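You operate a simulated robot arm through the tools that you are given. There is no shell and no other tool. Be economical: measure what you need, move in short steps, check, and stop when the job is done.

You run a simulated two-armed robot. Do the job below in one go: nothing can be reset, and whatever is moved stays where it is left.

JOB
Bin the spoilt apple and wipe up its juice.
Fine: wipe with the green towel and put it back; leave the two good apples; lower the bin lid again, fingers clear. What is to be rubbed or washed off counts as gone when no trace of it is left.
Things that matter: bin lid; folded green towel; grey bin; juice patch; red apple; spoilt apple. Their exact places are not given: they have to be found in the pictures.

It is judged by the outcome, as a careful person would: the job done as asked, and still so three seconds after it is handed in. It fails if anything else is knocked over, pushed out of place, dropped, spilled or broken. Lids that push on must go on centred and level and be pressed home; caps that screw on are set level and turned clockwise until they are tight. Flat cloth is picked up by pressing the open fingertips on it (5 to 10 N) and closing them slowly along it; thin cloth reads only 2 to 8 mm in the jaws.

ROBOT AND FRAMES
Two 7-joint arms with two-finger parallel grippers on one trunk, on a base that drives. Base frame: it is fixed to the floor where the robot stands at the start and does not move with it; the origin is under the middle of the robot, x ahead of it, y to its left, z up. Units: m, degrees, N and s.
The left shoulder is at the start at [0.05, 0.165, 1.03], the right one opposite. With the tool pointing down near the work surface each hand reaches from about 0.1 to 0.32 m from the robot's upright axis, wherever it stands, measured 20 degrees to its own side. Places, roughly: bin lid [0.6, 0, 0.3]; juice patch [-0.2, 0.9, 0.8]. Payload 3.91 kg a hand.
The TCP of each hand is the grasp point between the finger pads, 0.03 m short of the fingertips. In the tool frame z runs along the fingers and y along their closing line. Largest opening 0.11 m; finger width 0.02, thickness 0.01; the body of the gripper, 0.048 by 0.112 m, starts 0.055 m behind the TCP.
Orientation is told as [roll, pitch, yaw] about the base's x, y, z axes, in that order, counted from this pose: with the fingers straight down and closing along the base's y, the tool's x points along the base's -x, its y along +y and its z along -z.

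CONTROLS
- The arms move only by the tool apply_moves. It takes "left_plan", "right_plan" or both (then of equal length, played together; a hand with none holds still); each is a list of rows, each a list of 7 numbers: the shift along the base's x, y, z in cm, then the turn, a rotation vector about the base's x, y, z in degrees, then the finger opening in cm, from 0 to 11. In form: [[x, y, z, wx, wy, wz, grip], ...]. A call has 1 to 12 rows; each row is the pose to reach, as a shift and turn from the pose commanded when the call began. Rows are played at 5 a second. More than 0.05 m and 8.6 degrees between two rows, or a gripper value outside its range, and nothing of the call is played. Where a pose cannot be reached the arm comes as near as it can. A force on the tool above 40 N (or 10 N above the force at the start of the call, whichever is more), or a blocked arm, ends the call early, and 0.2 s more pass. Each finger travels about 0.045 m/s and halts on what it meets, pressing with about 39 N; the grip force reading is that of the motor and also rises with nothing between the fingers. The clock runs only during rows and for 0.2 s after the last one: add rows that repeat a pose to give the fingers time. It gives the time, the measured TCP pose, the force on the tool (base axes), the opening and the grip force at its end, in the units of the frame above (readings bear some noise), with the torque about the TCP (base axes, N m) and any sound that the robot's microphone picked up.
- Cameras (640 x 400 px; columns grow to the right, rows downward): "scene" is now at [0.0814, 0.0598, 1.208]; the picture's right is [0.67, -0.74, 0.00], its down [-0.42, -0.38, -0.82] and it looks along [0.61, 0.55, -0.57] (base axes); focal length 214 px, centre (320, 200). "left" rides on the left gripper at [0.072, -0.017, -0.103] in its tool frame; the picture's right is [0.23, 0.97, 0.00], its down [-0.76, 0.18, -0.62] and it looks along [-0.61, 0.14, 0.78] (tool axes); focal length 222 px, centre (320, 200). "right" rides on the right gripper at [0.072, 0.017, -0.103] in its tool frame; the picture's right is [-0.23, 0.97, 0.00], its down [-0.76, -0.18, -0.62] and it looks along [-0.61, -0.14, 0.78] (tool axes); focal length 222 px, centre (320, 200).
- snapshot(camera): a new picture of that camera. No time passes.
- slide_trunk(by): slides the trunk up (or, below 0, down) by that many m; the arms and the scene camera ride with it, the base frame stays. It gives what a move gives, with no picture.
- base_move(legs): drives the robot by 1 to 6 legs, each [ahead, left, turn to the left] in m, m and degrees, along the robot's own axes; the way and the turn of a leg run together, so that a leg with both is an arc; at most 1.5 m and 180 degrees a leg. The arms and the cameras ride along, it lands a little off, and it stops where it bumps. It gives what a move gives.
- pan_tilt(pan, tilt): turns the head with the scene camera to pan (to the left, within 80 degrees either way) and tilt (down, from -29 to 69), counted from straight ahead of the robot. It gives what a move gives.
- point_at(camera, pixels): for up to 12 pixels [column, row] of the newest picture of that camera ("zoom" is the newest enlarged one), the place [x, y, z] in the base frame of the surface seen there, good to about 0.002 m, but the place of the scene camera against the robot may be out by one fixed shift of up to 0.018 m in any direction. No time passes.
- inspect(camera, box): a new picture of the part [left, top, right, bottom] of that camera's present view, enlarged. No time passes.
- close_job(): hands the job in; it is judged then, once.

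Go step by step. Measure first, check grasps and placings, and put right what went wrong. The budget is 80 turns and 78 pictures, counting those below and the enlarged ones. Unless the task says otherwise, let go and move clear before handing in, and close with one line.

The tools are called by a JSON object that holds its "name" and its "arguments". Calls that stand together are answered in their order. apply_moves: Moves the arms, as the interface text tells. Its arguments: {"type":"object","properties":{"left_plan":{"type":"array","items":{"type":"array","items":{"type":"number"}}},"right_plan":{"type":"array","items":{"type":"array","items":{"type":"number"}}}},"required":[]} The other tools are called the same way: slide_trunk (by) slides the trunk up or down; base_move (legs) drives the base; pan_tilt (pan, tilt) turns the head that bears the scene camera; snapshot (camera) takes a picture; point_at (camera, pixels) gives the place of the surface under pixels of a picture; inspect (camera, box) takes an enlarged picture of a part of a camera's view; close_job () hands the job in.

At the start:

```text
time: 0.0
left_tool_pos: [0.3904, 0.4174, 1.1085]
left_orientation: [0.0, -0.1, 0.0]
left_wrist_force: [0.4, -0.3, 0.0]
left_ft_torque: [0.0, 0.01, -0.04]
left_width: 0.1097
left_gripper_force: 0.2
right_tool_pos: [0.4164, 0.008, 1.126]
right_orientation: [0.1, 0.0, 0.0]
right_wrist_force: [-0.2, 0.2, 0.1]
right_ft_torque: [-0.01, 0.0, 0.03]
right_width: 0.1102
right_gripper_force: 0.1
trunk travel left (down, up): [-0.25, 0.253]
robot x, y, heading: [0.0006, 0.0038, -0.0]
head pan, tilt: [42.2, 34.5]
```

scene: 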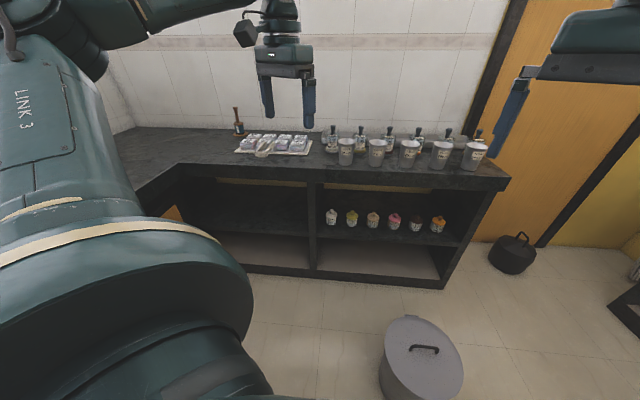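
right: 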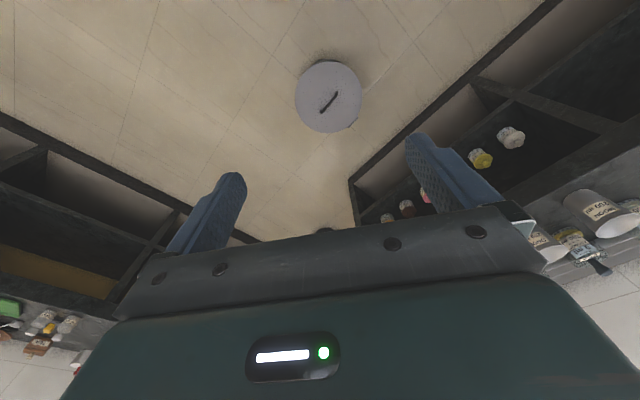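
left: 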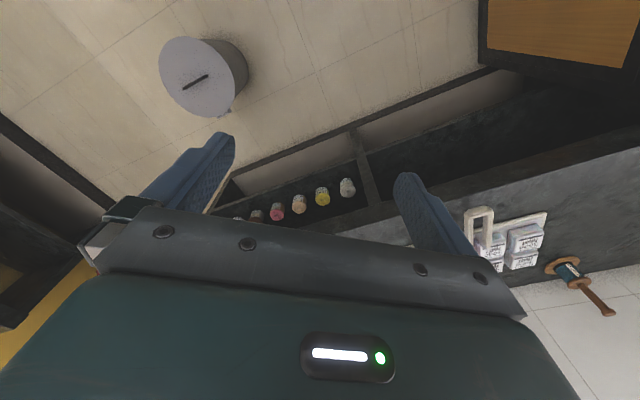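

The bin with its lid shows at scene (425,350), and something green is at right (10,308). I will measure these and look around to find the juice patch.

{"name": "point_at", "arguments": {"camera": "scene", "pixels": [[425, 349], [405, 350], [437, 350], [388, 335], [460, 370], [420, 320], [400, 390], [512, 240]]}}

{"name": "pan_tilt", "arguments": {"pan": 80, "tilt": 35}}

{"name": "snapshot", "arguments": {"camera": "scene"}}

{"name": "pan_tilt", "arguments": {"pan": -40, "tilt": 35}}

{"name": "snapshot", "arguments": {"camera": "scene"}}

```text
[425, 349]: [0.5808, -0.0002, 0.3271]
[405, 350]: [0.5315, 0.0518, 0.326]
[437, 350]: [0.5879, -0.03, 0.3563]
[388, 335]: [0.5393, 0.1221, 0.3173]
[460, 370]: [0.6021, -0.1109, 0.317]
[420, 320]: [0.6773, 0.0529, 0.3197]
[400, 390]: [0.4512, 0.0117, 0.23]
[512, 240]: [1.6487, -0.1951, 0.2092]
```

```text
time: 1.0
left_tool_pos: [0.3904, 0.4165, 1.1096]
left_orientation: [0.0, -0.1, 0.1]
left_wrist_force: [0.4, 0.1, 1.5]
left_ft_torque: [0.0, -0.02, 0.01]
left_width: 0.1099
left_gripper_force: 0.1
right_tool_pos: [0.4154, 0.0097, 1.1252]
right_orientation: [0.0, 0.0, 0.1]
right_wrist_force: [0.6, 0.0, -0.7]
right_ft_torque: [-0.01, 0.03, 0.02]
right_width: 0.1101
right_gripper_force: 0.0
trunk travel left (down, up): [-0.25, 0.253]
robot x, y, heading: [0.0001, -0.004, -0.1]
head pan, tilt: [80.0, 35.0]
```

```text
74 pictures are left
```

scene: 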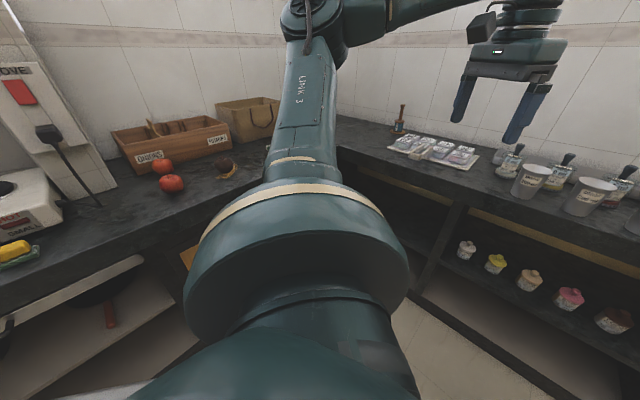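

```text
time: 3.0
left_tool_pos: [0.3917, 0.4176, 1.1082]
left_orientation: [0.1, 0.0, 0.0]
left_wrist_force: [0.2, -0.9, 0.1]
left_ft_torque: [-0.01, 0.0, 0.01]
left_width: 0.1097
left_gripper_force: 0.0
right_tool_pos: [0.4157, 0.008, 1.1244]
right_orientation: [0.0, -0.1, 0.0]
right_wrist_force: [-0.1, -0.4, 0.4]
right_ft_torque: [0.0, 0.0, 0.02]
right_width: 0.1099
right_gripper_force: 0.0
trunk travel left (down, up): [-0.25, 0.253]
robot x, y, heading: [0.0001, 0.0027, -0.0]
head pan, tilt: [-40.0, 35.0]
```

```text
73 pictures are left
```

scene: 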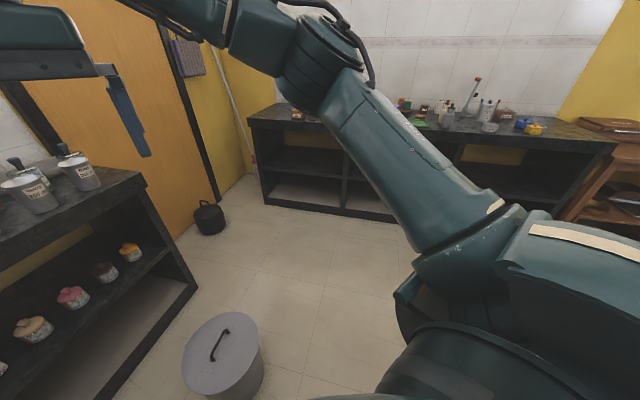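

The spoilt apple and the red apples are on the left-back counter (view 1, (165,182)), and a green thing is on the right counter at (400,112). I will turn left to look at the apples.

{"name": "base_move", "arguments": {"legs": [[0, 0, 100]]}}

{"name": "pan_tilt", "arguments": {"pan": 0, "tilt": 40}}

{"name": "snapshot", "arguments": {"camera": "scene"}}

```text
time: 7.8
left_tool_pos: [-0.4931, 0.2898, 1.108]
left_orientation: [0.0, 0.0, 102.6]
left_wrist_force: [0.8, -0.3, -0.5]
left_ft_torque: [0.02, -0.03, 0.01]
left_width: 0.1102
left_gripper_force: 0.0
right_tool_pos: [-0.101, 0.4044, 1.1238]
right_orientation: [0.0, 0.0, 102.7]
right_wrist_force: [-0.3, 0.3, -0.2]
right_ft_torque: [0.02, 0.01, -0.01]
right_width: 0.11
right_gripper_force: 0.0
trunk travel left (down, up): [-0.25, 0.253]
robot x, y, heading: [-0.0012, -0.0006, 102.8]
head pan, tilt: [-40.0, 35.0]
```

```text
time: 8.8
left_tool_pos: [-0.4934, 0.29, 1.1092]
left_orientation: [0.0, -0.1, 102.8]
left_wrist_force: [0.4, 0.4, -0.7]
left_ft_torque: [0.0, 0.02, -0.03]
left_width: 0.11
left_gripper_force: 0.1
right_tool_pos: [-0.1001, 0.403, 1.1239]
right_orientation: [0.0, 0.0, 102.7]
right_wrist_force: [0.0, -0.2, -0.4]
right_ft_torque: [-0.01, 0.06, -0.03]
right_width: 0.1101
right_gripper_force: 0.0
trunk travel left (down, up): [-0.25, 0.253]
robot x, y, heading: [-0.0035, 0.0037, 102.8]
head pan, tilt: [0.0, 40.0]
```

```text
72 pictures are left
```

scene: 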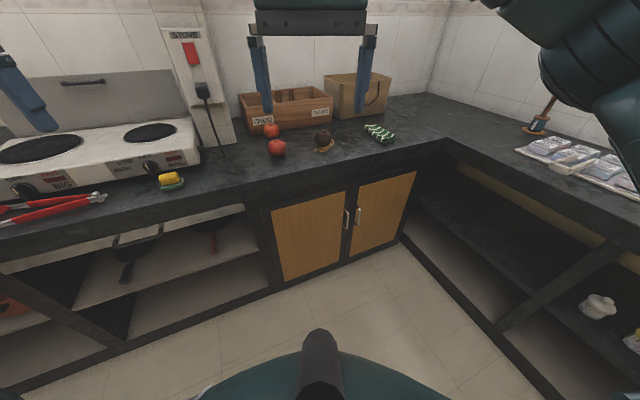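

The spoilt apple is at (322,138) with juice around it, the green towel at (380,133) and two red apples at (272,130) and (277,148). I will enlarge this area.

{"name": "point_at", "arguments": {"camera": "scene", "pixels": [[380, 133], [323, 139], [277, 148], [272, 130], [325, 151], [300, 165], [340, 172], [347, 217], [358, 217], [260, 125], [351, 88]]}}

{"name": "inspect", "arguments": {"camera": "scene", "box": [240, 70, 420, 182]}}

```text
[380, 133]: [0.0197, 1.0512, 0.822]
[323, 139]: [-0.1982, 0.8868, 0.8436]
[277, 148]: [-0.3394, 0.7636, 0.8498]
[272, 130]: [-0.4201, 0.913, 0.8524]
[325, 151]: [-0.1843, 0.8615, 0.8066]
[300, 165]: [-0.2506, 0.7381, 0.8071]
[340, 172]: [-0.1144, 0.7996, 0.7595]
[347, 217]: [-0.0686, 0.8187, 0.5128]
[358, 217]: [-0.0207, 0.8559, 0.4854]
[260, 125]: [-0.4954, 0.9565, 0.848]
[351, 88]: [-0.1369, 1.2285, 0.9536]
```

```text
3.56 times, centred on (330, 126) of scene
```

zoom: 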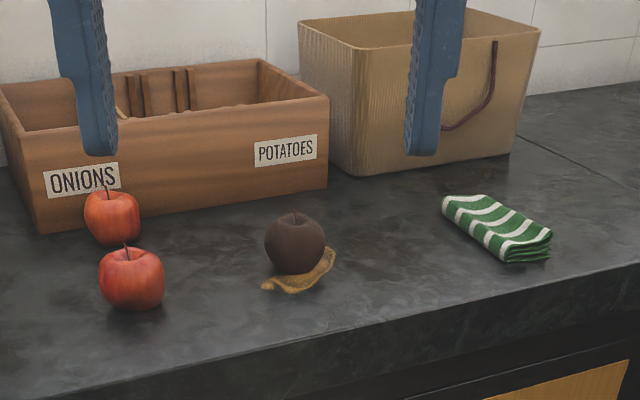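

I need the counter's front edge and the exact geometry of the apple, juice and towel, so I will point at them in the zoom.

{"name": "point_at", "arguments": {"camera": "zoom", "pixels": [[100, 375], [300, 338], [500, 290], [294, 214], [268, 245], [325, 245], [264, 290], [334, 250], [296, 292], [475, 196], [550, 240], [507, 262]]}}

{"name": "point_at", "arguments": {"camera": "zoom", "pixels": [[443, 202], [495, 225], [550, 258], [110, 285], [155, 285], [295, 240], [125, 215], [250, 200], [380, 170], [400, 220]]}}

```text
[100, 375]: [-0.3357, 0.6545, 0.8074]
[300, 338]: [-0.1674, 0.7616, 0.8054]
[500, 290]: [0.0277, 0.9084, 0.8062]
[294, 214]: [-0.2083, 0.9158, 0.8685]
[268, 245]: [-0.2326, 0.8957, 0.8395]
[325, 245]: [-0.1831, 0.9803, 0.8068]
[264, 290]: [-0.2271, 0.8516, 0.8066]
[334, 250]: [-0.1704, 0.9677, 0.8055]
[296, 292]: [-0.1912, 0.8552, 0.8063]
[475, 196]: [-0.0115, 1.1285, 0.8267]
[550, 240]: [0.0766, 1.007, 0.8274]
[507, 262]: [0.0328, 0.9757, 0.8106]
```

```text
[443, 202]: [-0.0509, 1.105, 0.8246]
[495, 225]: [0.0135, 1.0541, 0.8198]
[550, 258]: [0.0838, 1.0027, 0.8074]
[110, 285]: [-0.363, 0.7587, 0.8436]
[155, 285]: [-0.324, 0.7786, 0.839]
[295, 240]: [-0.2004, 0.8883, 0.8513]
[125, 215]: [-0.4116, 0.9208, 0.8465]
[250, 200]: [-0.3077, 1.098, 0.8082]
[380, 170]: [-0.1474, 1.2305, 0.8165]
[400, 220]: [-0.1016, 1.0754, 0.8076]
```

The counter edge runs at 35° and its normal points along heading 125°. I will check the right-hand counter's corner and front edge before driving in.

{"name": "point_at", "arguments": {"camera": "scene", "pixels": [[449, 139], [520, 170], [600, 200], [540, 330], [405, 235], [420, 215], [270, 330]]}}

```text
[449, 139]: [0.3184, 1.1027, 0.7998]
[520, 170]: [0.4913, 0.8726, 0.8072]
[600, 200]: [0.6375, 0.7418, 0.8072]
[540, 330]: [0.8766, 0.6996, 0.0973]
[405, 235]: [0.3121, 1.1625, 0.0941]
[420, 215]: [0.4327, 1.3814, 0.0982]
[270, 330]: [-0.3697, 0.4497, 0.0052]
```

The right counter's edge sits at lateral 0.90, which leaves enough room. I will turn to heading 125° and move to about (0.16, 0.55).

{"name": "base_move", "arguments": {"legs": [[0, 0, 22], [0, -0.45, 0], [0.33, 0, 0]]}}

{"name": "pan_tilt", "arguments": {"pan": 0, "tilt": 50}}

{"name": "snapshot", "arguments": {"camera": "scene"}}

{"name": "snapshot", "arguments": {"camera": "left"}}

{"name": "snapshot", "arguments": {"camera": "right"}}

```text
time: 11.7
left_tool_pos: [-0.3963, 0.1989, 1.109]
left_orientation: [0.2, 0.0, 125.2]
left_wrist_force: [0.0, -0.5, 0.4]
left_ft_torque: [0.0, -0.01, 0.01]
left_width: 0.1099
left_gripper_force: 0.1
right_tool_pos: [-0.0765, 0.4539, 1.1254]
right_orientation: [0.1, 0.0, 125.2]
right_wrist_force: [-0.1, -1.0, 0.5]
right_ft_torque: [-0.01, 0.0, 0.0]
right_width: 0.1101
right_gripper_force: 0.0
trunk travel left (down, up): [-0.25, 0.253]
robot x, y, heading: [0.1681, 0.1168, 125.0]
head pan, tilt: [0.0, 40.0]
stopped in leg 2: the robot was blocked; the commanded pose is now the measured one
```

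```text
time: 12.4
left_tool_pos: [-0.3964, 0.1985, 1.1098]
left_orientation: [0.0, -0.1, 125.2]
left_wrist_force: [-0.9, -1.0, -0.2]
left_ft_torque: [0.02, 0.01, 0.02]
left_width: 0.11
left_gripper_force: 0.1
right_tool_pos: [-0.0771, 0.452, 1.1232]
right_orientation: [0.1, 0.0, 125.1]
right_wrist_force: [0.1, -0.5, -0.1]
right_ft_torque: [0.02, 0.0, -0.02]
right_width: 0.1097
right_gripper_force: 0.0
trunk travel left (down, up): [-0.25, 0.253]
robot x, y, heading: [0.1693, 0.1175, 125.3]
head pan, tilt: [0.0, 50.0]
```

```text
70 pictures are left
```

scene: 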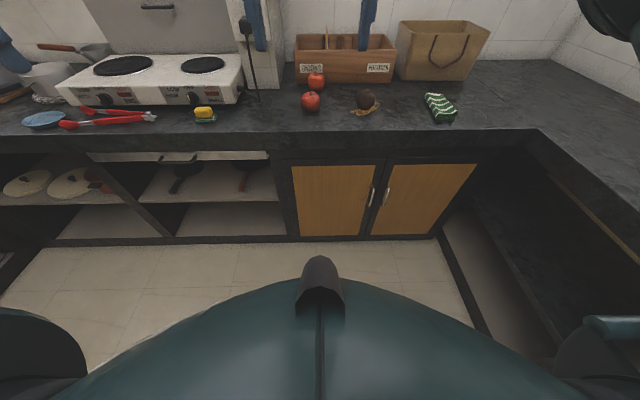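

```text
69 pictures are left
```

left: 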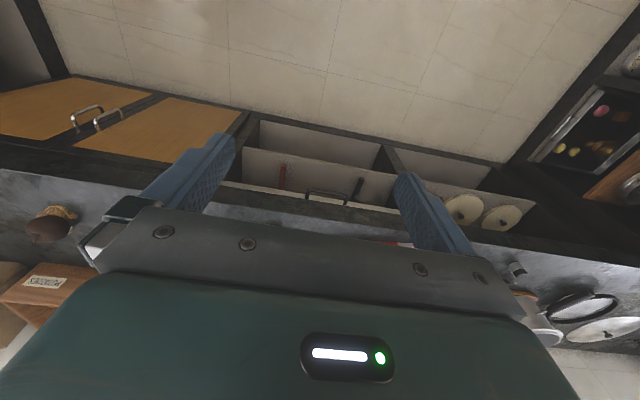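

```text
68 pictures are left
```

right: 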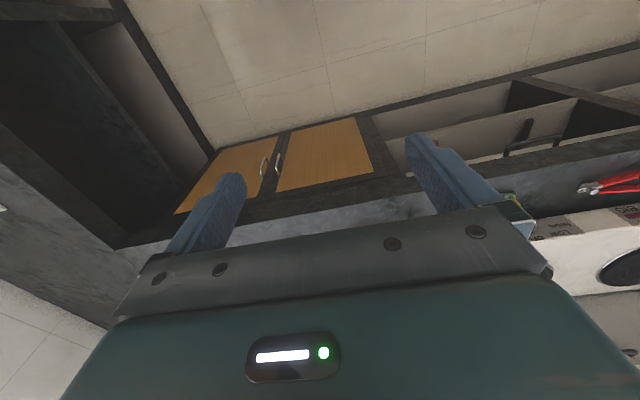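

The move was blocked after about 0.2 m, possibly by the bin to the robot's right. I will look there before doing anything else.

{"name": "pan_tilt", "arguments": {"pan": -80, "tilt": 55}}

{"name": "snapshot", "arguments": {"camera": "scene"}}

```text
time: 13.9
left_tool_pos: [-0.3982, 0.1983, 1.1078]
left_orientation: [0.0, -0.1, 125.2]
left_wrist_force: [0.0, -0.7, -0.6]
left_ft_torque: [-0.01, -0.01, 0.01]
left_width: 0.1098
left_gripper_force: 0.1
right_tool_pos: [-0.0769, 0.4534, 1.1242]
right_orientation: [-0.1, 0.0, 125.2]
right_wrist_force: [-0.4, -0.1, -0.4]
right_ft_torque: [0.02, 0.01, -0.01]
right_width: 0.1101
right_gripper_force: 0.0
trunk travel left (down, up): [-0.25, 0.253]
robot x, y, heading: [0.1692, 0.12, 125.3]
head pan, tilt: [-80.0, 55.0]
```

```text
67 pictures are left
```

scene: 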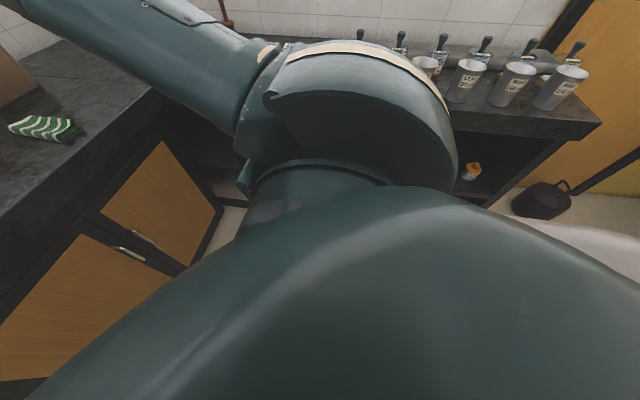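

The view is hidden by the arm, so I will back off to the left, go ahead, then shift right, and check the bin afterwards from a distance.

{"name": "base_move", "arguments": {"legs": [[0, 0.03, 0], [0.3, 0, 0], [0, -0.26, 0]]}}

{"name": "pan_tilt", "arguments": {"pan": 0, "tilt": 55}}

{"name": "snapshot", "arguments": {"camera": "scene"}}

{"name": "snapshot", "arguments": {"camera": "left"}}

{"name": "snapshot", "arguments": {"camera": "right"}}

```text
time: 17.9
left_tool_pos: [-0.3757, 0.5717, 1.1084]
left_orientation: [0.0, -0.2, 125.6]
left_wrist_force: [-0.1, 0.3, -0.2]
left_ft_torque: [0.03, 0.02, -0.02]
left_width: 0.1101
left_gripper_force: 0.0
right_tool_pos: [-0.0575, 0.8278, 1.1246]
right_orientation: [0.0, 0.1, 125.6]
right_wrist_force: [0.1, 0.2, -0.5]
right_ft_torque: [0.02, 0.02, 0.0]
right_width: 0.1103
right_gripper_force: 0.2
trunk travel left (down, up): [-0.25, 0.253]
robot x, y, heading: [0.1923, 0.4947, 125.3]
head pan, tilt: [-80.0, 55.0]
```

```text
time: 19.4
left_tool_pos: [-0.3758, 0.5713, 1.1089]
left_orientation: [-0.2, -0.1, 125.6]
left_wrist_force: [-0.5, -0.2, -0.2]
left_ft_torque: [0.03, -0.04, 0.0]
left_width: 0.1101
left_gripper_force: 0.0
right_tool_pos: [-0.0583, 0.8282, 1.1241]
right_orientation: [0.0, 0.0, 125.6]
right_wrist_force: [0.2, -0.5, -0.1]
right_ft_torque: [0.02, -0.03, 0.0]
right_width: 0.1098
right_gripper_force: 0.1
trunk travel left (down, up): [-0.25, 0.253]
robot x, y, heading: [0.1928, 0.4938, 125.4]
head pan, tilt: [0.0, 55.0]
```

```text
66 pictures are left
```

scene: 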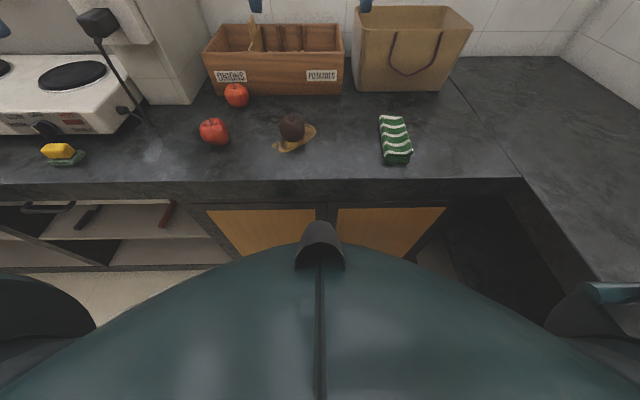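

```text
65 pictures are left
```

left: 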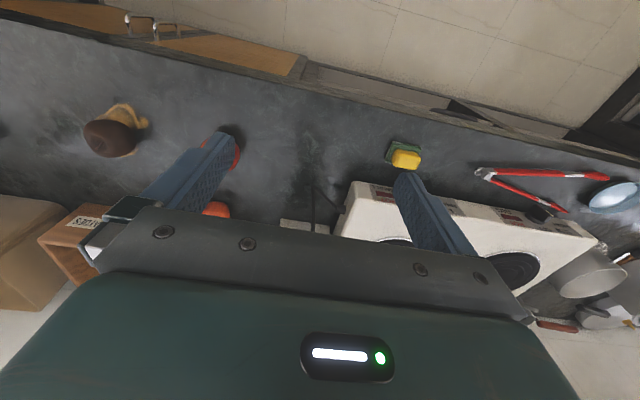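

```text
64 pictures are left
```

right: 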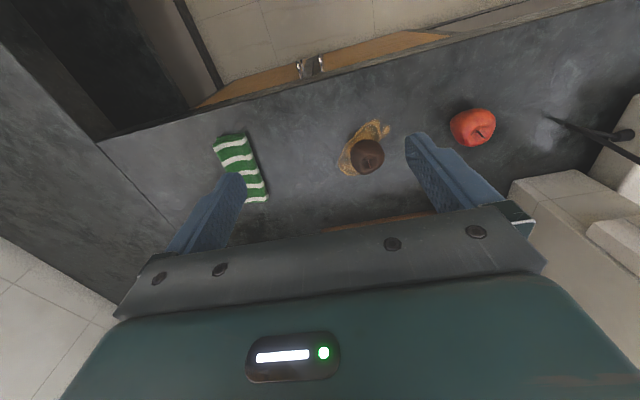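

Now both hands see the work area: right view shows the towel (240,170), apple (367,155) and juice (350,160). I will measure these with the right-hand camera and compare with the scene camera.

{"name": "point_at", "arguments": {"camera": "right", "pixels": [[367, 156], [352, 155], [383, 157], [378, 122], [389, 132], [342, 170], [355, 140], [215, 143], [245, 135], [249, 200], [267, 195], [235, 160]]}}

{"name": "point_at", "arguments": {"camera": "scene", "pixels": [[291, 128], [382, 117], [403, 117], [384, 163], [410, 160], [395, 140], [273, 148], [314, 127], [215, 132], [236, 95], [292, 113]]}}

{"name": "inspect", "arguments": {"camera": "right", "box": [200, 100, 420, 220]}}

{"name": "inspect", "arguments": {"camera": "scene", "box": [250, 90, 430, 190]}}

```text
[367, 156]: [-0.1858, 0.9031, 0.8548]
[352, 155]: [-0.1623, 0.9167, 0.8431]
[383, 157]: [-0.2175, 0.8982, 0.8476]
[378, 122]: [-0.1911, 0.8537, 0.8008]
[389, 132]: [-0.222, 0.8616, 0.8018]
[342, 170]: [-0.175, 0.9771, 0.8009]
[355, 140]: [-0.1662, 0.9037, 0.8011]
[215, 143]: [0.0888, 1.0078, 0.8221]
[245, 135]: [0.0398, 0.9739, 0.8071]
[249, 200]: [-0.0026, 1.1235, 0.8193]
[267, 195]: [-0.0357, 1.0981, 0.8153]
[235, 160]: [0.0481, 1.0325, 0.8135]
```

```text
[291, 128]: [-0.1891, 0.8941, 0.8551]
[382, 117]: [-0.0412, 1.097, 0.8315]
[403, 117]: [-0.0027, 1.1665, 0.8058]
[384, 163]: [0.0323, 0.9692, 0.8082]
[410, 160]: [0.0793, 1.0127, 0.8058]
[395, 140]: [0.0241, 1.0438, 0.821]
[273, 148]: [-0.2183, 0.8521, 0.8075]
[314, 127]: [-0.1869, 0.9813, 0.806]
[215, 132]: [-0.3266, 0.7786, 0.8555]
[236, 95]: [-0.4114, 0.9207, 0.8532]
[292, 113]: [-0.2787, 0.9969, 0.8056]
```

```text
2.91 times, centred on (310, 160) of right
```

zoom: 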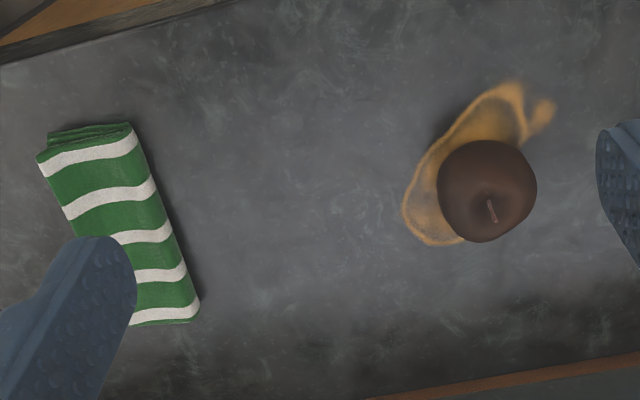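

```text
3.56 times, centred on (340, 140) of scene
```

zoom: 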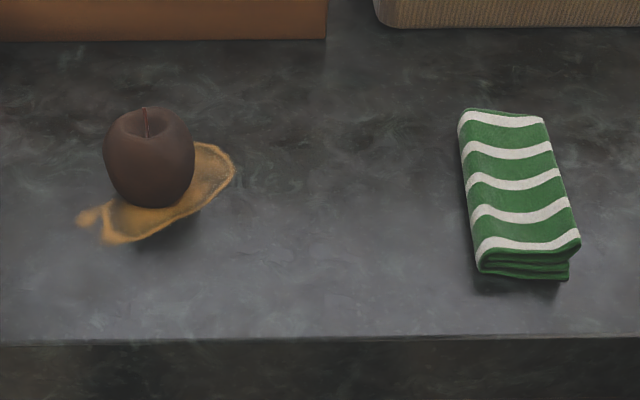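

Both cameras agree to within a few mm, and the counter top is at z≈0.801. I will bring the right hand over the towel and the left hand over the spoilt apple at (-0.192,0.905), both still high.

{"name": "apply_moves", "arguments": {"left_plan": [[2.3, 4.2, 0, 0, 0, 0, 11], [4.6, 8.4, 0, 0, 0, 0, 11], [6.9, 12.5, 0, 0, 0, 0, 11], [9.2, 16.7, 0, 0, 0, 0, 11], [11.4, 20.9, 0, 0, 0, 0, 11], [13.7, 25, 0, 0, 0, 0, 11], [16, 29.2, 0, 0, 0, 0, 11], [18.3, 33.4, 0, 0, 0, 0, 11], [18.3, 33.4, -5, 0, 0, 0, 11], [18.3, 33.4, -10, 0, 0, 0, 11], [18.3, 33.4, -14, 0, 0, 0, 11], [18.3, 33.4, -14, 0, 0, 0, 11]], "right_plan": [[1.6, 4.4, 0, 0, 0, 0, 11], [3.2, 8.9, 0, 0, 0, 0, 11], [4.8, 13.3, 0, 0, 0, 0, 11], [6.4, 17.8, 0, 0, 0, 0, 11], [8, 22.2, 0, 0, 0, 0, 11], [8, 22.2, -3, 0, 0, 0, 11], [8, 22.2, -6, 0, 0, 0, 11], [8, 22.2, -10, 0, 0, 0, 11], [8, 22.2, -14, 0, 0, 0, 11], [8, 22.2, -14, 0, 0, 0, 11], [8, 22.2, -14, 0, 0, 0, 11], [8, 22.2, -14, 0, 0, 0, 11]]}}

{"name": "snapshot", "arguments": {"camera": "left"}}

{"name": "snapshot", "arguments": {"camera": "right"}}

{"name": "snapshot", "arguments": {"camera": "scene"}}

```text
time: 22.0
left_tool_pos: [-0.2172, 0.8072, 0.958]
left_orientation: [-0.1, 0.0, 125.7]
left_wrist_force: [-0.5, 0.5, -0.8]
left_ft_torque: [-0.03, -0.02, 0.0]
left_width: 0.1097
left_gripper_force: 0.1
left hand out of reach, approached as far as the arm can: row 5, 6, 7, 8, 9, 10, 11, 12
right_tool_pos: [0.0227, 1.0497, 0.9844]
right_orientation: [-0.1, -0.1, 125.6]
right_wrist_force: [-0.1, 0.5, 1.0]
right_ft_torque: [0.02, 0.02, -0.03]
right_width: 0.1099
right_gripper_force: 0.0
trunk travel left (down, up): [-0.25, 0.253]
robot x, y, heading: [0.19, 0.4945, 125.3]
head pan, tilt: [0.0, 55.0]
```

```text
61 pictures are left
```

left: 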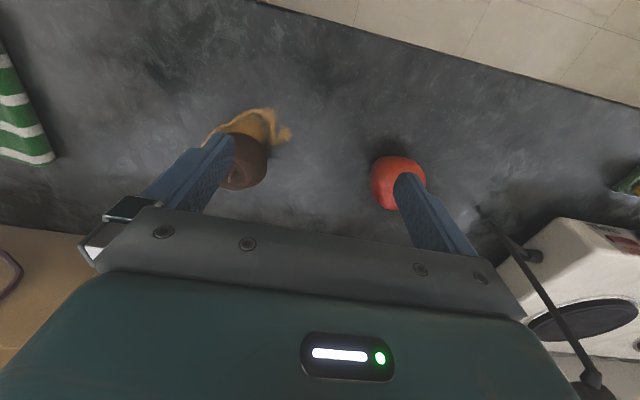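

```text
60 pictures are left
```

right: 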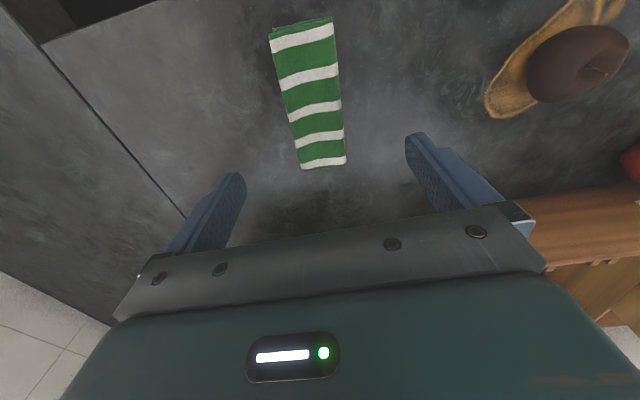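

```text
59 pictures are left
```

scene: 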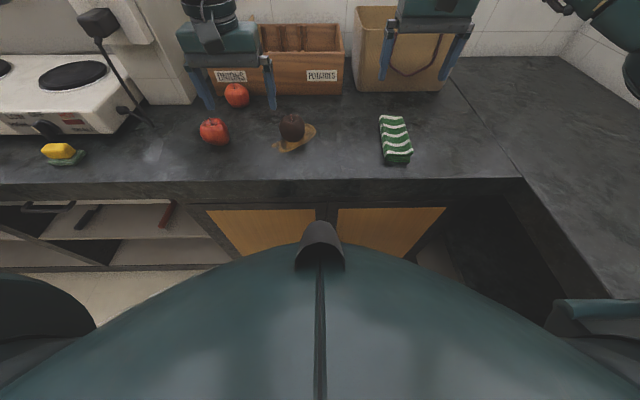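

The left arm ran out of reach (stopped at (-0.217,0.807)), so I will drive 7 cm closer to the counter, keeping the hands above everything.

{"name": "base_move", "arguments": {"legs": [[0.07, 0, 0]]}}

```text
time: 23.0
left_tool_pos: [-0.2577, 0.8642, 0.9579]
left_orientation: [0.0, -0.1, 125.5]
left_wrist_force: [-0.5, -0.4, -0.5]
left_ft_torque: [0.0, -0.05, 0.02]
left_width: 0.11
left_gripper_force: 0.0
right_tool_pos: [-0.018, 1.1054, 0.985]
right_orientation: [0.0, 0.0, 125.5]
right_wrist_force: [0.2, 1.2, -0.1]
right_ft_torque: [0.0, 0.0, -0.04]
right_width: 0.1101
right_gripper_force: 0.0
trunk travel left (down, up): [-0.25, 0.253]
robot x, y, heading: [0.1522, 0.5527, 125.7]
head pan, tilt: [0.0, 55.0]
```

No bump. I will test the left hand with a small move toward the apple to see where the command reference is.

{"name": "apply_moves", "arguments": {"left_plan": [[3, 2, 0, 0, 0, 0, 11], [3, 2, 0, 0, 0, 0, 11]]}}

```text
time: 23.6
left_tool_pos: [-0.2347, 0.8577, 0.9557]
left_orientation: [-0.3, 0.0, 125.6]
left_wrist_force: [0.7, 0.2, 0.1]
left_ft_torque: [0.01, 0.04, -0.03]
left_width: 0.1099
left_gripper_force: 0.1
left hand out of reach, approached as far as the arm can: row 1, 2
right_tool_pos: [-0.0159, 1.1051, 0.9847]
right_orientation: [0.0, -0.1, 125.6]
right_wrist_force: [-0.3, 0.5, 0.3]
right_ft_torque: [0.01, -0.01, -0.01]
right_width: 0.11
right_gripper_force: 0.0
trunk travel left (down, up): [-0.25, 0.253]
robot x, y, heading: [0.1468, 0.5481, 125.4]
head pan, tilt: [0.0, 55.0]
```

I will move back in y to resolve whether the reference is the clipped or unclipped command.

{"name": "apply_moves", "arguments": {"left_plan": [[1, -4, 0, 0, 0, 0, 11], [1.1, -7.7, 0, 0, 0, 0, 11], [1.1, -7.7, 0, 0, 0, 0, 11]]}}

```text
time: 24.4
left_tool_pos: [-0.2255, 0.7818, 0.9543]
left_orientation: [-0.1, -0.1, 125.5]
left_wrist_force: [1.1, -1.1, 0.3]
left_ft_torque: [-0.03, -0.03, -0.03]
left_width: 0.11
left_gripper_force: 0.0
right_tool_pos: [-0.0168, 1.1054, 0.9847]
right_orientation: [0.0, 0.0, 125.5]
right_wrist_force: [0.2, -0.5, 0.8]
right_ft_torque: [0.0, 0.0, 0.0]
right_width: 0.1101
right_gripper_force: 0.0
trunk travel left (down, up): [-0.25, 0.253]
robot x, y, heading: [0.1544, 0.5484, 125.3]
head pan, tilt: [0.0, 55.0]
```

The reference is the clipped pose, and the left arm cannot go further inward than about 0.14 m left of centre. Before shifting the base to the right I will check how far the right elbow sticks out in the scene picture.

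{"name": "snapshot", "arguments": {"camera": "scene"}}

{"name": "pan_tilt", "arguments": {"pan": -50, "tilt": 30}}

{"name": "snapshot", "arguments": {"camera": "scene"}}

```text
58 pictures are left
```

scene: 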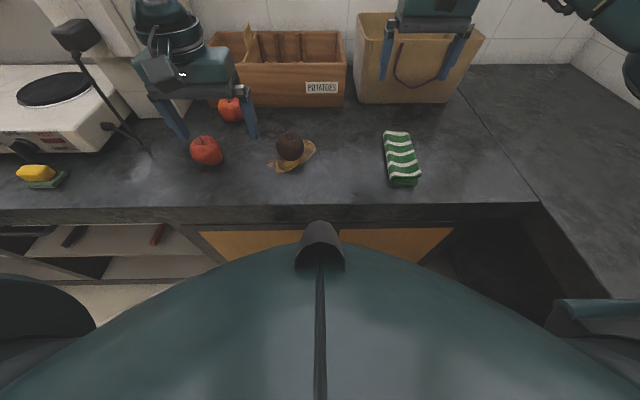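

```text
time: 25.6
left_tool_pos: [-0.2266, 0.7823, 0.9547]
left_orientation: [-0.1, -0.1, 125.5]
left_wrist_force: [0.4, 0.4, 0.1]
left_ft_torque: [0.02, -0.01, 0.03]
left_width: 0.1103
left_gripper_force: 0.0
right_tool_pos: [-0.0169, 1.1058, 0.984]
right_orientation: [0.0, 0.0, 125.7]
right_wrist_force: [-0.2, -0.4, 0.5]
right_ft_torque: [0.02, 0.02, -0.01]
right_width: 0.11
right_gripper_force: 0.1
trunk travel left (down, up): [-0.25, 0.253]
robot x, y, heading: [0.1535, 0.5494, 125.4]
head pan, tilt: [-50.0, 30.0]
```

```text
57 pictures are left
```

scene: 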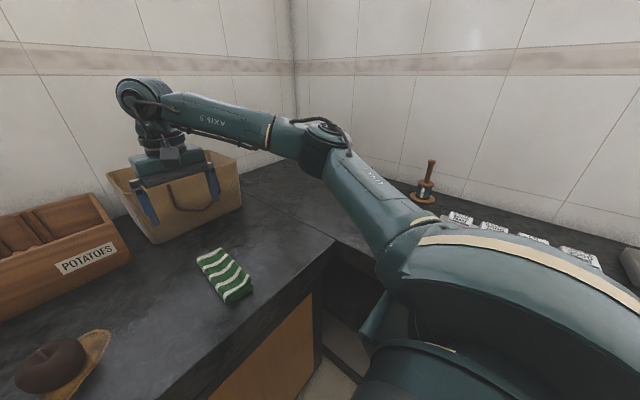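

The elbow is high and clear of the tray and walls. I will shift the base 0.12 m right and 0.02 ahead.

{"name": "base_move", "arguments": {"legs": [[0, -0.12, 0], [0.02, 0, 0]]}}

{"name": "pan_tilt", "arguments": {"pan": 0, "tilt": 55}}

{"name": "snapshot", "arguments": {"camera": "left"}}

```text
time: 27.2
left_tool_pos: [-0.1374, 0.8687, 0.9543]
left_orientation: [-0.2, -0.1, 125.7]
left_wrist_force: [0.6, -0.3, -0.5]
left_ft_torque: [-0.03, -0.03, -0.02]
left_width: 0.1101
left_gripper_force: 0.1
right_tool_pos: [0.0704, 1.1926, 0.985]
right_orientation: [-0.1, 0.1, 125.6]
right_wrist_force: [0.2, 0.6, 0.1]
right_ft_torque: [0.0, 0.01, 0.0]
right_width: 0.1098
right_gripper_force: 0.1
trunk travel left (down, up): [-0.25, 0.253]
robot x, y, heading: [0.2399, 0.6362, 125.5]
head pan, tilt: [-50.0, 30.0]
```

```text
time: 28.4
left_tool_pos: [-0.138, 0.868, 0.9543]
left_orientation: [-0.1, -0.1, 125.6]
left_wrist_force: [-0.6, -0.4, 0.3]
left_ft_torque: [0.03, 0.02, -0.02]
left_width: 0.1102
left_gripper_force: 0.1
right_tool_pos: [0.0711, 1.1924, 0.9859]
right_orientation: [-0.1, -0.1, 125.6]
right_wrist_force: [1.0, -0.5, 0.2]
right_ft_torque: [-0.02, -0.02, 0.0]
right_width: 0.11
right_gripper_force: 0.1
trunk travel left (down, up): [-0.25, 0.253]
robot x, y, heading: [0.2406, 0.6348, 125.4]
head pan, tilt: [0.0, 55.0]
```

```text
56 pictures are left
```

left: 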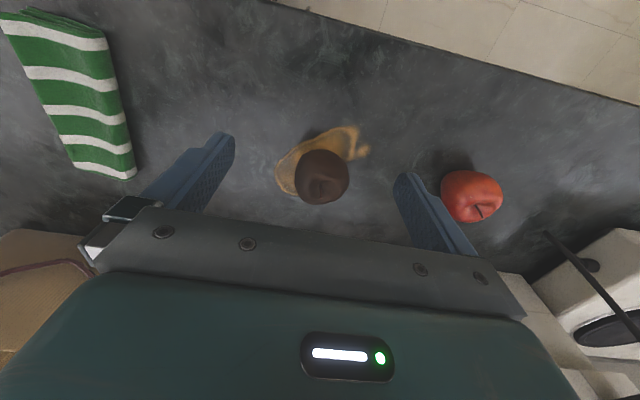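

The apple at (322,178) now lies between the left fingers' lines. I will measure it with this camera.

{"name": "point_at", "arguments": {"camera": "left", "pixels": [[296, 178], [322, 152], [348, 178], [322, 180], [322, 202], [318, 188], [368, 152], [278, 185], [350, 128]]}}

```text
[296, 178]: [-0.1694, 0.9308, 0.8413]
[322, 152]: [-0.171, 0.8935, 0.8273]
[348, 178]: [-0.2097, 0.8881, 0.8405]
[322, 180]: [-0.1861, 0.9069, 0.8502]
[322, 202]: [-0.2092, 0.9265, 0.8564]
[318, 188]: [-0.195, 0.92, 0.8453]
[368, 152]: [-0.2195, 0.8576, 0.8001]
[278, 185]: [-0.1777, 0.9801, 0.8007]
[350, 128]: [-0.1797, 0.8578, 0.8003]
```

Apple centre is about (-0.194,0.914), z 0.837. I will move the left hand over it, then down to TCP z≈0.835.

{"name": "apply_moves", "arguments": {"left_plan": [[-2.8, 2.3, 0, 0, 0, 0, 11], [-5.6, 4.6, 0, 0, 0, 0, 11], [-5.6, 4.6, -3, 0, 0, 0, 11], [-5.6, 4.6, -6, 0, 0, 0, 11], [-5.6, 4.6, -9, 0, 0, 0, 11], [-5.6, 4.6, -9, 0, 0, 0, 11]]}}

{"name": "snapshot", "arguments": {"camera": "left"}}

```text
time: 29.8
left_tool_pos: [-0.194, 0.9138, 0.8656]
left_orientation: [-0.1, -0.1, 125.6]
left_wrist_force: [-0.7, 1.0, 0.4]
left_ft_torque: [0.03, -0.02, 0.0]
left_width: 0.1099
left_gripper_force: 0.0
right_tool_pos: [0.0701, 1.1931, 0.9857]
right_orientation: [0.0, 0.0, 125.6]
right_wrist_force: [-0.3, 0.8, 0.1]
right_ft_torque: [0.0, 0.04, 0.0]
right_width: 0.1099
right_gripper_force: 0.0
trunk travel left (down, up): [-0.25, 0.253]
robot x, y, heading: [0.2334, 0.6394, 125.7]
head pan, tilt: [0.0, 55.0]
```

```text
55 pictures are left
```

left: 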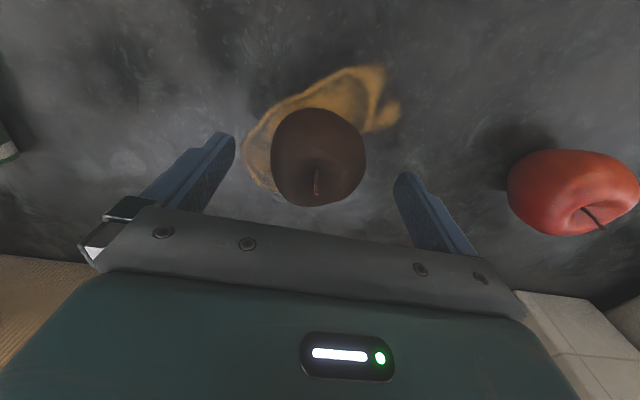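

The apple is centred between the fingertips (midpoint ≈(315,160)). I will descend 3 cm, close, and lift a little.

{"name": "apply_moves", "arguments": {"left_plan": [[0, 0, -1.5, 0, 0, 0, 11], [0, 0, -3, 0, 0, 0, 11], [0, 0, -3, 0, 0, 0, 11], [0, 0, -3, 0, 0, 0, 9], [0, 0, -3, 0, 0, 0, 7.5], [0, 0, -3, 0, 0, 0, 6], [0, 0, -3, 0, 0, 0, 5], [0, 0, -3, 0, 0, 0, 5], [0, 0, -1, 0, 0, 0, 5], [0, 0, 2, 0, 0, 0, 5], [0, 0, 5, 0, 0, 0, 5], [0, 0, 8, 0, 0, 0, 5]]}}

{"name": "snapshot", "arguments": {"camera": "left"}}

```text
time: 32.4
left_tool_pos: [-0.1945, 0.9138, 0.9443]
left_orientation: [-0.1, -0.2, 125.6]
left_wrist_force: [0.6, -0.9, -1.6]
left_ft_torque: [-0.02, -0.01, -0.02]
left_width: 0.0662
left_gripper_force: 38.8
right_tool_pos: [0.07, 1.1925, 0.9844]
right_orientation: [-0.1, 0.0, 125.5]
right_wrist_force: [0.5, -0.6, -0.2]
right_ft_torque: [0.02, 0.03, 0.01]
right_width: 0.1101
right_gripper_force: 0.0
trunk travel left (down, up): [-0.25, 0.253]
robot x, y, heading: [0.2374, 0.6384, 125.2]
head pan, tilt: [0.0, 55.0]
```

```text
54 pictures are left
```

left: 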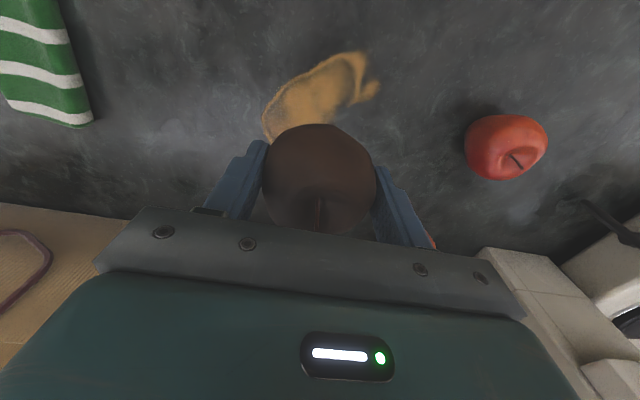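

The spoilt apple is firmly held (width 66 mm) and the juice is fully in view. I will measure the juice and towel outlines, then retract the left hand up and back.

{"name": "point_at", "arguments": {"camera": "left", "pixels": [[264, 125], [285, 85], [340, 55], [362, 55], [378, 90], [355, 102], [300, 125], [12, 105], [90, 120]]}}

{"name": "apply_moves", "arguments": {"left_plan": [[0, 0, 4, 0, 0, 0, 5], [0, 0, 8, 0, 0, 0, 5], [0.6, -4, 10, 0, 0, 0, 5], [1.2, -8, 12, 0, 0, 0, 5], [1.8, -12, 14, 0, 0, 0, 5], [2.4, -16, 15, 0, 0, 0, 5], [3, -20, 15, 0, 0, 0, 5], [3.3, -22, 15, 0, 0, 0, 5]]}}

```text
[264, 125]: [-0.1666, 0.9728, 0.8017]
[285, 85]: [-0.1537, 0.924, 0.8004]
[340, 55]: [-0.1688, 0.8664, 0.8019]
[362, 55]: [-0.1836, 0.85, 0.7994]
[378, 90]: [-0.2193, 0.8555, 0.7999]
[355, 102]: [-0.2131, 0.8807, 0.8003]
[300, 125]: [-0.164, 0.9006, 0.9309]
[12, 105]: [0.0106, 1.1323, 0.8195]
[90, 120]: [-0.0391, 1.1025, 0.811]
```

```text
time: 34.2
left_tool_pos: [-0.1609, 0.6945, 1.096]
left_orientation: [-0.2, 0.0, 125.7]
left_wrist_force: [-0.2, 0.6, -1.5]
left_ft_torque: [0.0, 0.0, 0.01]
left_width: 0.0663
left_gripper_force: 38.8
right_tool_pos: [0.071, 1.193, 0.9839]
right_orientation: [-0.1, 0.0, 125.6]
right_wrist_force: [-0.9, -0.5, 0.0]
right_ft_torque: [0.01, 0.02, 0.01]
right_width: 0.1098
right_gripper_force: 0.1
trunk travel left (down, up): [-0.25, 0.253]
robot x, y, heading: [0.2383, 0.638, 125.5]
head pan, tilt: [0.0, 55.0]
```

The juice spans about 12 by 10 cm around (-0.185,0.905). I will shift the base 0.31 m left so the right hand can reach both the towel and the juice.

{"name": "base_move", "arguments": {"legs": [[0, 0.29, 0]]}}

{"name": "snapshot", "arguments": {"camera": "right"}}

{"name": "snapshot", "arguments": {"camera": "scene"}}

```text
time: 36.2
left_tool_pos: [-0.4023, 0.5206, 1.0936]
left_orientation: [-0.1, 0.0, 125.9]
left_wrist_force: [-0.4, 0.1, -1.7]
left_ft_torque: [0.02, -0.06, 0.0]
left_width: 0.0663
left_gripper_force: 39.0
right_tool_pos: [-0.1738, 1.0197, 0.9848]
right_orientation: [0.0, 0.0, 125.9]
right_wrist_force: [-0.6, -1.1, -0.8]
right_ft_torque: [0.03, -0.02, 0.0]
right_width: 0.1102
right_gripper_force: 0.1
trunk travel left (down, up): [-0.25, 0.253]
robot x, y, heading: [-0.0001, 0.4601, 125.6]
head pan, tilt: [0.0, 55.0]
```

```text
53 pictures are left
```

right: 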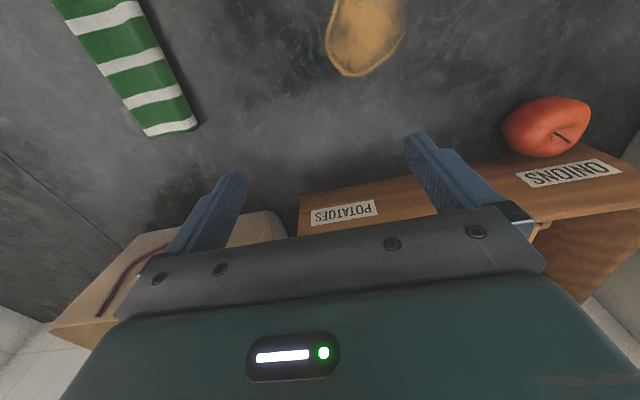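

```text
52 pictures are left
```

scene: 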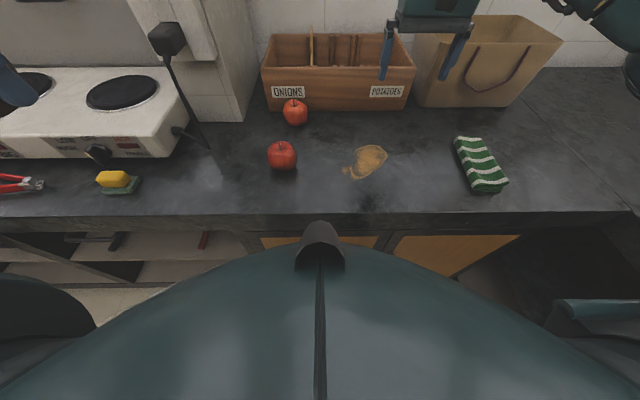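

The base is placed well. I will move the right hand over the towel centre (0.025,1.054) and down to hover.

{"name": "apply_moves", "arguments": {"right_plan": [[4, 0.7, 0, 0, 0, 0, 11], [8, 1.4, 0, 0, 0, 0, 11], [12, 2.1, 0, 0, 0, 0, 11], [16, 2.8, 0, 0, 0, 0, 11], [19.9, 3.4, 0, 0, 0, 0, 11], [19.9, 3.4, -4, 0, 0, 0, 11], [19.9, 3.4, -8, 0, 0, 0, 11], [19.9, 3.4, -10, 0, 0, 0, 11], [19.9, 3.4, -10, 0, 0, 0, 11]]}}

{"name": "snapshot", "arguments": {"camera": "right"}}

```text
time: 38.2
left_tool_pos: [-0.4006, 0.5212, 1.0969]
left_orientation: [-0.1, 0.0, 126.0]
left_wrist_force: [0.1, 0.4, -1.5]
left_ft_torque: [-0.02, 0.04, -0.01]
left_width: 0.0657
left_gripper_force: 39.0
right_tool_pos: [0.0252, 1.0536, 0.8828]
right_orientation: [0.0, 0.1, 125.9]
right_wrist_force: [-0.1, 0.2, -1.1]
right_ft_torque: [0.01, 0.0, 0.0]
right_width: 0.11
right_gripper_force: 0.0
trunk travel left (down, up): [-0.25, 0.253]
robot x, y, heading: [0.0045, 0.4697, 125.8]
head pan, tilt: [0.0, 55.0]
```

```text
51 pictures are left
```

right: 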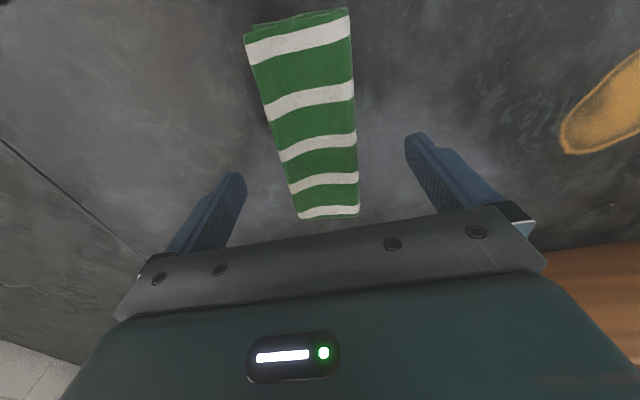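

The towel (centre about (320,120)) lies between the fingers. I will measure its corners closely.

{"name": "point_at", "arguments": {"camera": "right", "pixels": [[247, 38], [348, 18], [297, 212], [357, 208], [275, 120], [354, 112], [317, 140], [280, 16]]}}

```text
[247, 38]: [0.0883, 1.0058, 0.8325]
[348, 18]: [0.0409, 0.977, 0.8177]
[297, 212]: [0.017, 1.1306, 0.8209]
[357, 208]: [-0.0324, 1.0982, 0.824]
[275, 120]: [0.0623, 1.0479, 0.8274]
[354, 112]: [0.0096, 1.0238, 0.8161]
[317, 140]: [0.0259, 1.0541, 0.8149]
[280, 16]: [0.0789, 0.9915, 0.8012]
```

The towel axis is at about 120.5°, so I will turn the hand by -5°, lower to fingertip height z≈0.805, and close slowly.

{"name": "apply_moves", "arguments": {"right_plan": [[0.3, 0, -2, 0, 0, -5, 11], [0.3, 0, -4, 0, 0, -5, 11], [0.3, 0, -4.8, 0, 0, -5, 11], [0.3, 0, -4.8, 0, 0, -5, 10], [0.3, 0, -4.8, 0, 0, -5, 9], [0.3, 0, -4.8, 0, 0, -5, 8], [0.3, 0, -4.8, 0, 0, -5, 7], [0.3, 0, -4.8, 0, 0, -5, 6], [0.3, 0, -4.8, 0, 0, -5, 5.5], [0.3, 0, -4.8, 0, 0, -5, 5], [0.3, 0, -4.8, 0, 0, -5, 4.5], [0.3, 0, -4.8, 0, 0, -5, 4.5]]}}

{"name": "snapshot", "arguments": {"camera": "right"}}

```text
time: 40.9
left_tool_pos: [-0.4007, 0.5208, 1.0957]
left_orientation: [-0.1, -0.1, 125.9]
left_wrist_force: [0.3, -0.5, -1.4]
left_ft_torque: [0.01, 0.03, -0.01]
left_width: 0.0656
left_gripper_force: 39.4
right_tool_pos: [0.0302, 1.0534, 0.8357]
right_orientation: [0.1, 0.0, 120.9]
right_wrist_force: [-0.5, 0.2, -0.2]
right_ft_torque: [0.02, 0.0, 0.02]
right_width: 0.0629
right_gripper_force: 38.6
trunk travel left (down, up): [-0.25, 0.253]
robot x, y, heading: [-0.0024, 0.4668, 125.7]
head pan, tilt: [0.0, 55.0]
```

```text
50 pictures are left
```

right: 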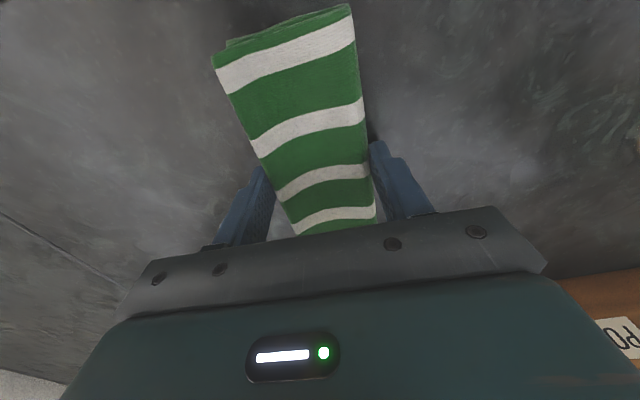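

The towel is gripped at 63 mm. I will lift it 6 cm and carry it to the right of the juice, at about (-0.114,0.964), and check reach.

{"name": "apply_moves", "arguments": {"right_plan": [[0, 0, 3, 0, 0, 0, 4.5], [0, 0, 6, 0, 0, 0, 4.5], [-4, -2.5, 6, 0, 0, 0, 4.5], [-8, -5, 6, 0, 0, 0, 4.5], [-11, -7, 6, 0, 0, 0, 4.5], [-14.4, -9, 6, 0, 0, 0, 4.5], [-14.4, -9, 6, 0, 0, 0, 4.5]]}}

{"name": "snapshot", "arguments": {"camera": "right"}}

```text
time: 42.5
left_tool_pos: [-0.4008, 0.5209, 1.0962]
left_orientation: [-0.1, -0.1, 125.9]
left_wrist_force: [0.5, 0.1, -1.2]
left_ft_torque: [0.01, 0.0, -0.03]
left_width: 0.0657
left_gripper_force: 39.1
right_tool_pos: [-0.1151, 0.9624, 0.8954]
right_orientation: [0.1, 0.0, 120.7]
right_wrist_force: [-1.0, -0.7, 0.2]
right_ft_torque: [-0.03, 0.03, 0.05]
right_width: 0.0627
right_gripper_force: 39.4
trunk travel left (down, up): [-0.25, 0.253]
robot x, y, heading: [0.0023, 0.463, 125.5]
head pan, tilt: [0.0, 55.0]
```

```text
49 pictures are left
```

right: 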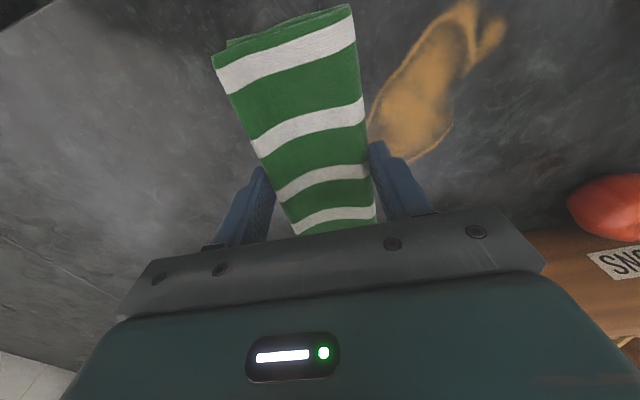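

The towel is carried well. I will do a dry run in the air across the juice to the left end to check reach and clearances.

{"name": "apply_moves", "arguments": {"right_plan": [[-3.6, -2.5, 0, 0, 0, 0, 4.5], [-7.2, -5, 0, 0, 0, 0, 4.5], [-10.8, -7.5, 0, 0, 0, 0, 4.5], [-14.3, -10, 0, 0, 0, 0, 4.5], [-14.3, -10, 0, 0, 0, 0, 4.5]]}}

{"name": "snapshot", "arguments": {"camera": "right"}}

{"name": "snapshot", "arguments": {"camera": "scene"}}

```text
time: 43.6
left_tool_pos: [-0.4012, 0.5193, 1.0959]
left_orientation: [-0.1, -0.2, 125.9]
left_wrist_force: [0.2, 0.6, -1.7]
left_ft_torque: [-0.03, -0.02, 0.02]
left_width: 0.0656
left_gripper_force: 39.5
right_tool_pos: [-0.2583, 0.8632, 0.8962]
right_orientation: [0.0, 0.0, 120.8]
right_wrist_force: [-0.5, 0.2, -0.4]
right_ft_torque: [-0.03, 0.0, 0.02]
right_width: 0.0625
right_gripper_force: 39.1
trunk travel left (down, up): [-0.25, 0.253]
robot x, y, heading: [-0.0012, 0.4645, 125.8]
head pan, tilt: [0.0, 55.0]
```

```text
48 pictures are left
```

right: 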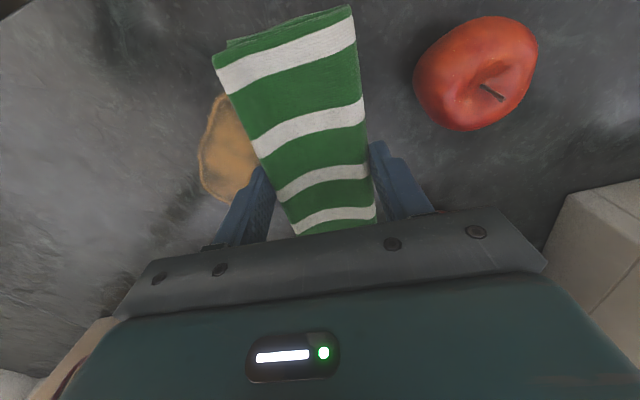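

```text
47 pictures are left
```

scene: 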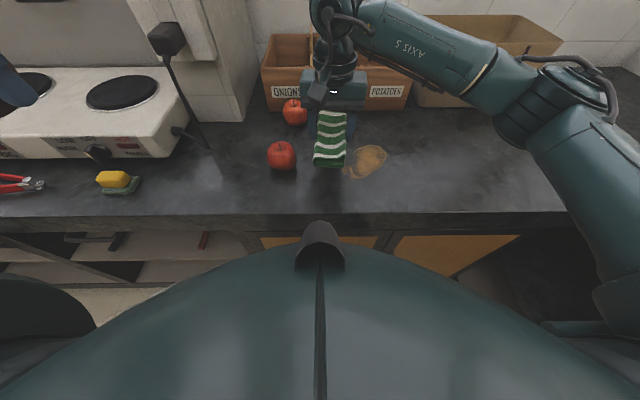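

Reach is fine, with the towel just left of the juice. I will lower it onto the counter here and feel the contact force.

{"name": "apply_moves", "arguments": {"right_plan": [[0, 0, -3, 0, 0, 0, 4.5], [0, 0, -5, 0, 0, 0, 4.5], [0, 0, -6, 0, 0, 0, 4.5], [0, 0, -6.3, 0, 0, 0, 4.5], [0, 0, -6.3, 0, 0, 0, 4.5]]}}

```text
time: 44.9
left_tool_pos: [-0.4022, 0.5197, 1.0971]
left_orientation: [-0.1, -0.1, 125.9]
left_wrist_force: [-0.3, 0.6, -1.7]
left_ft_torque: [-0.01, 0.01, 0.02]
left_width: 0.0654
left_gripper_force: 38.2
right_tool_pos: [-0.2579, 0.8629, 0.8356]
right_orientation: [0.1, -0.2, 120.8]
right_wrist_force: [-0.7, 2.8, 14.4]
right_ft_torque: [-0.19, -0.43, 0.06]
right_width: 0.0626
right_gripper_force: 38.7
trunk travel left (down, up): [-0.25, 0.253]
robot x, y, heading: [-0.0045, 0.4671, 125.8]
head pan, tilt: [0.0, 55.0]
```

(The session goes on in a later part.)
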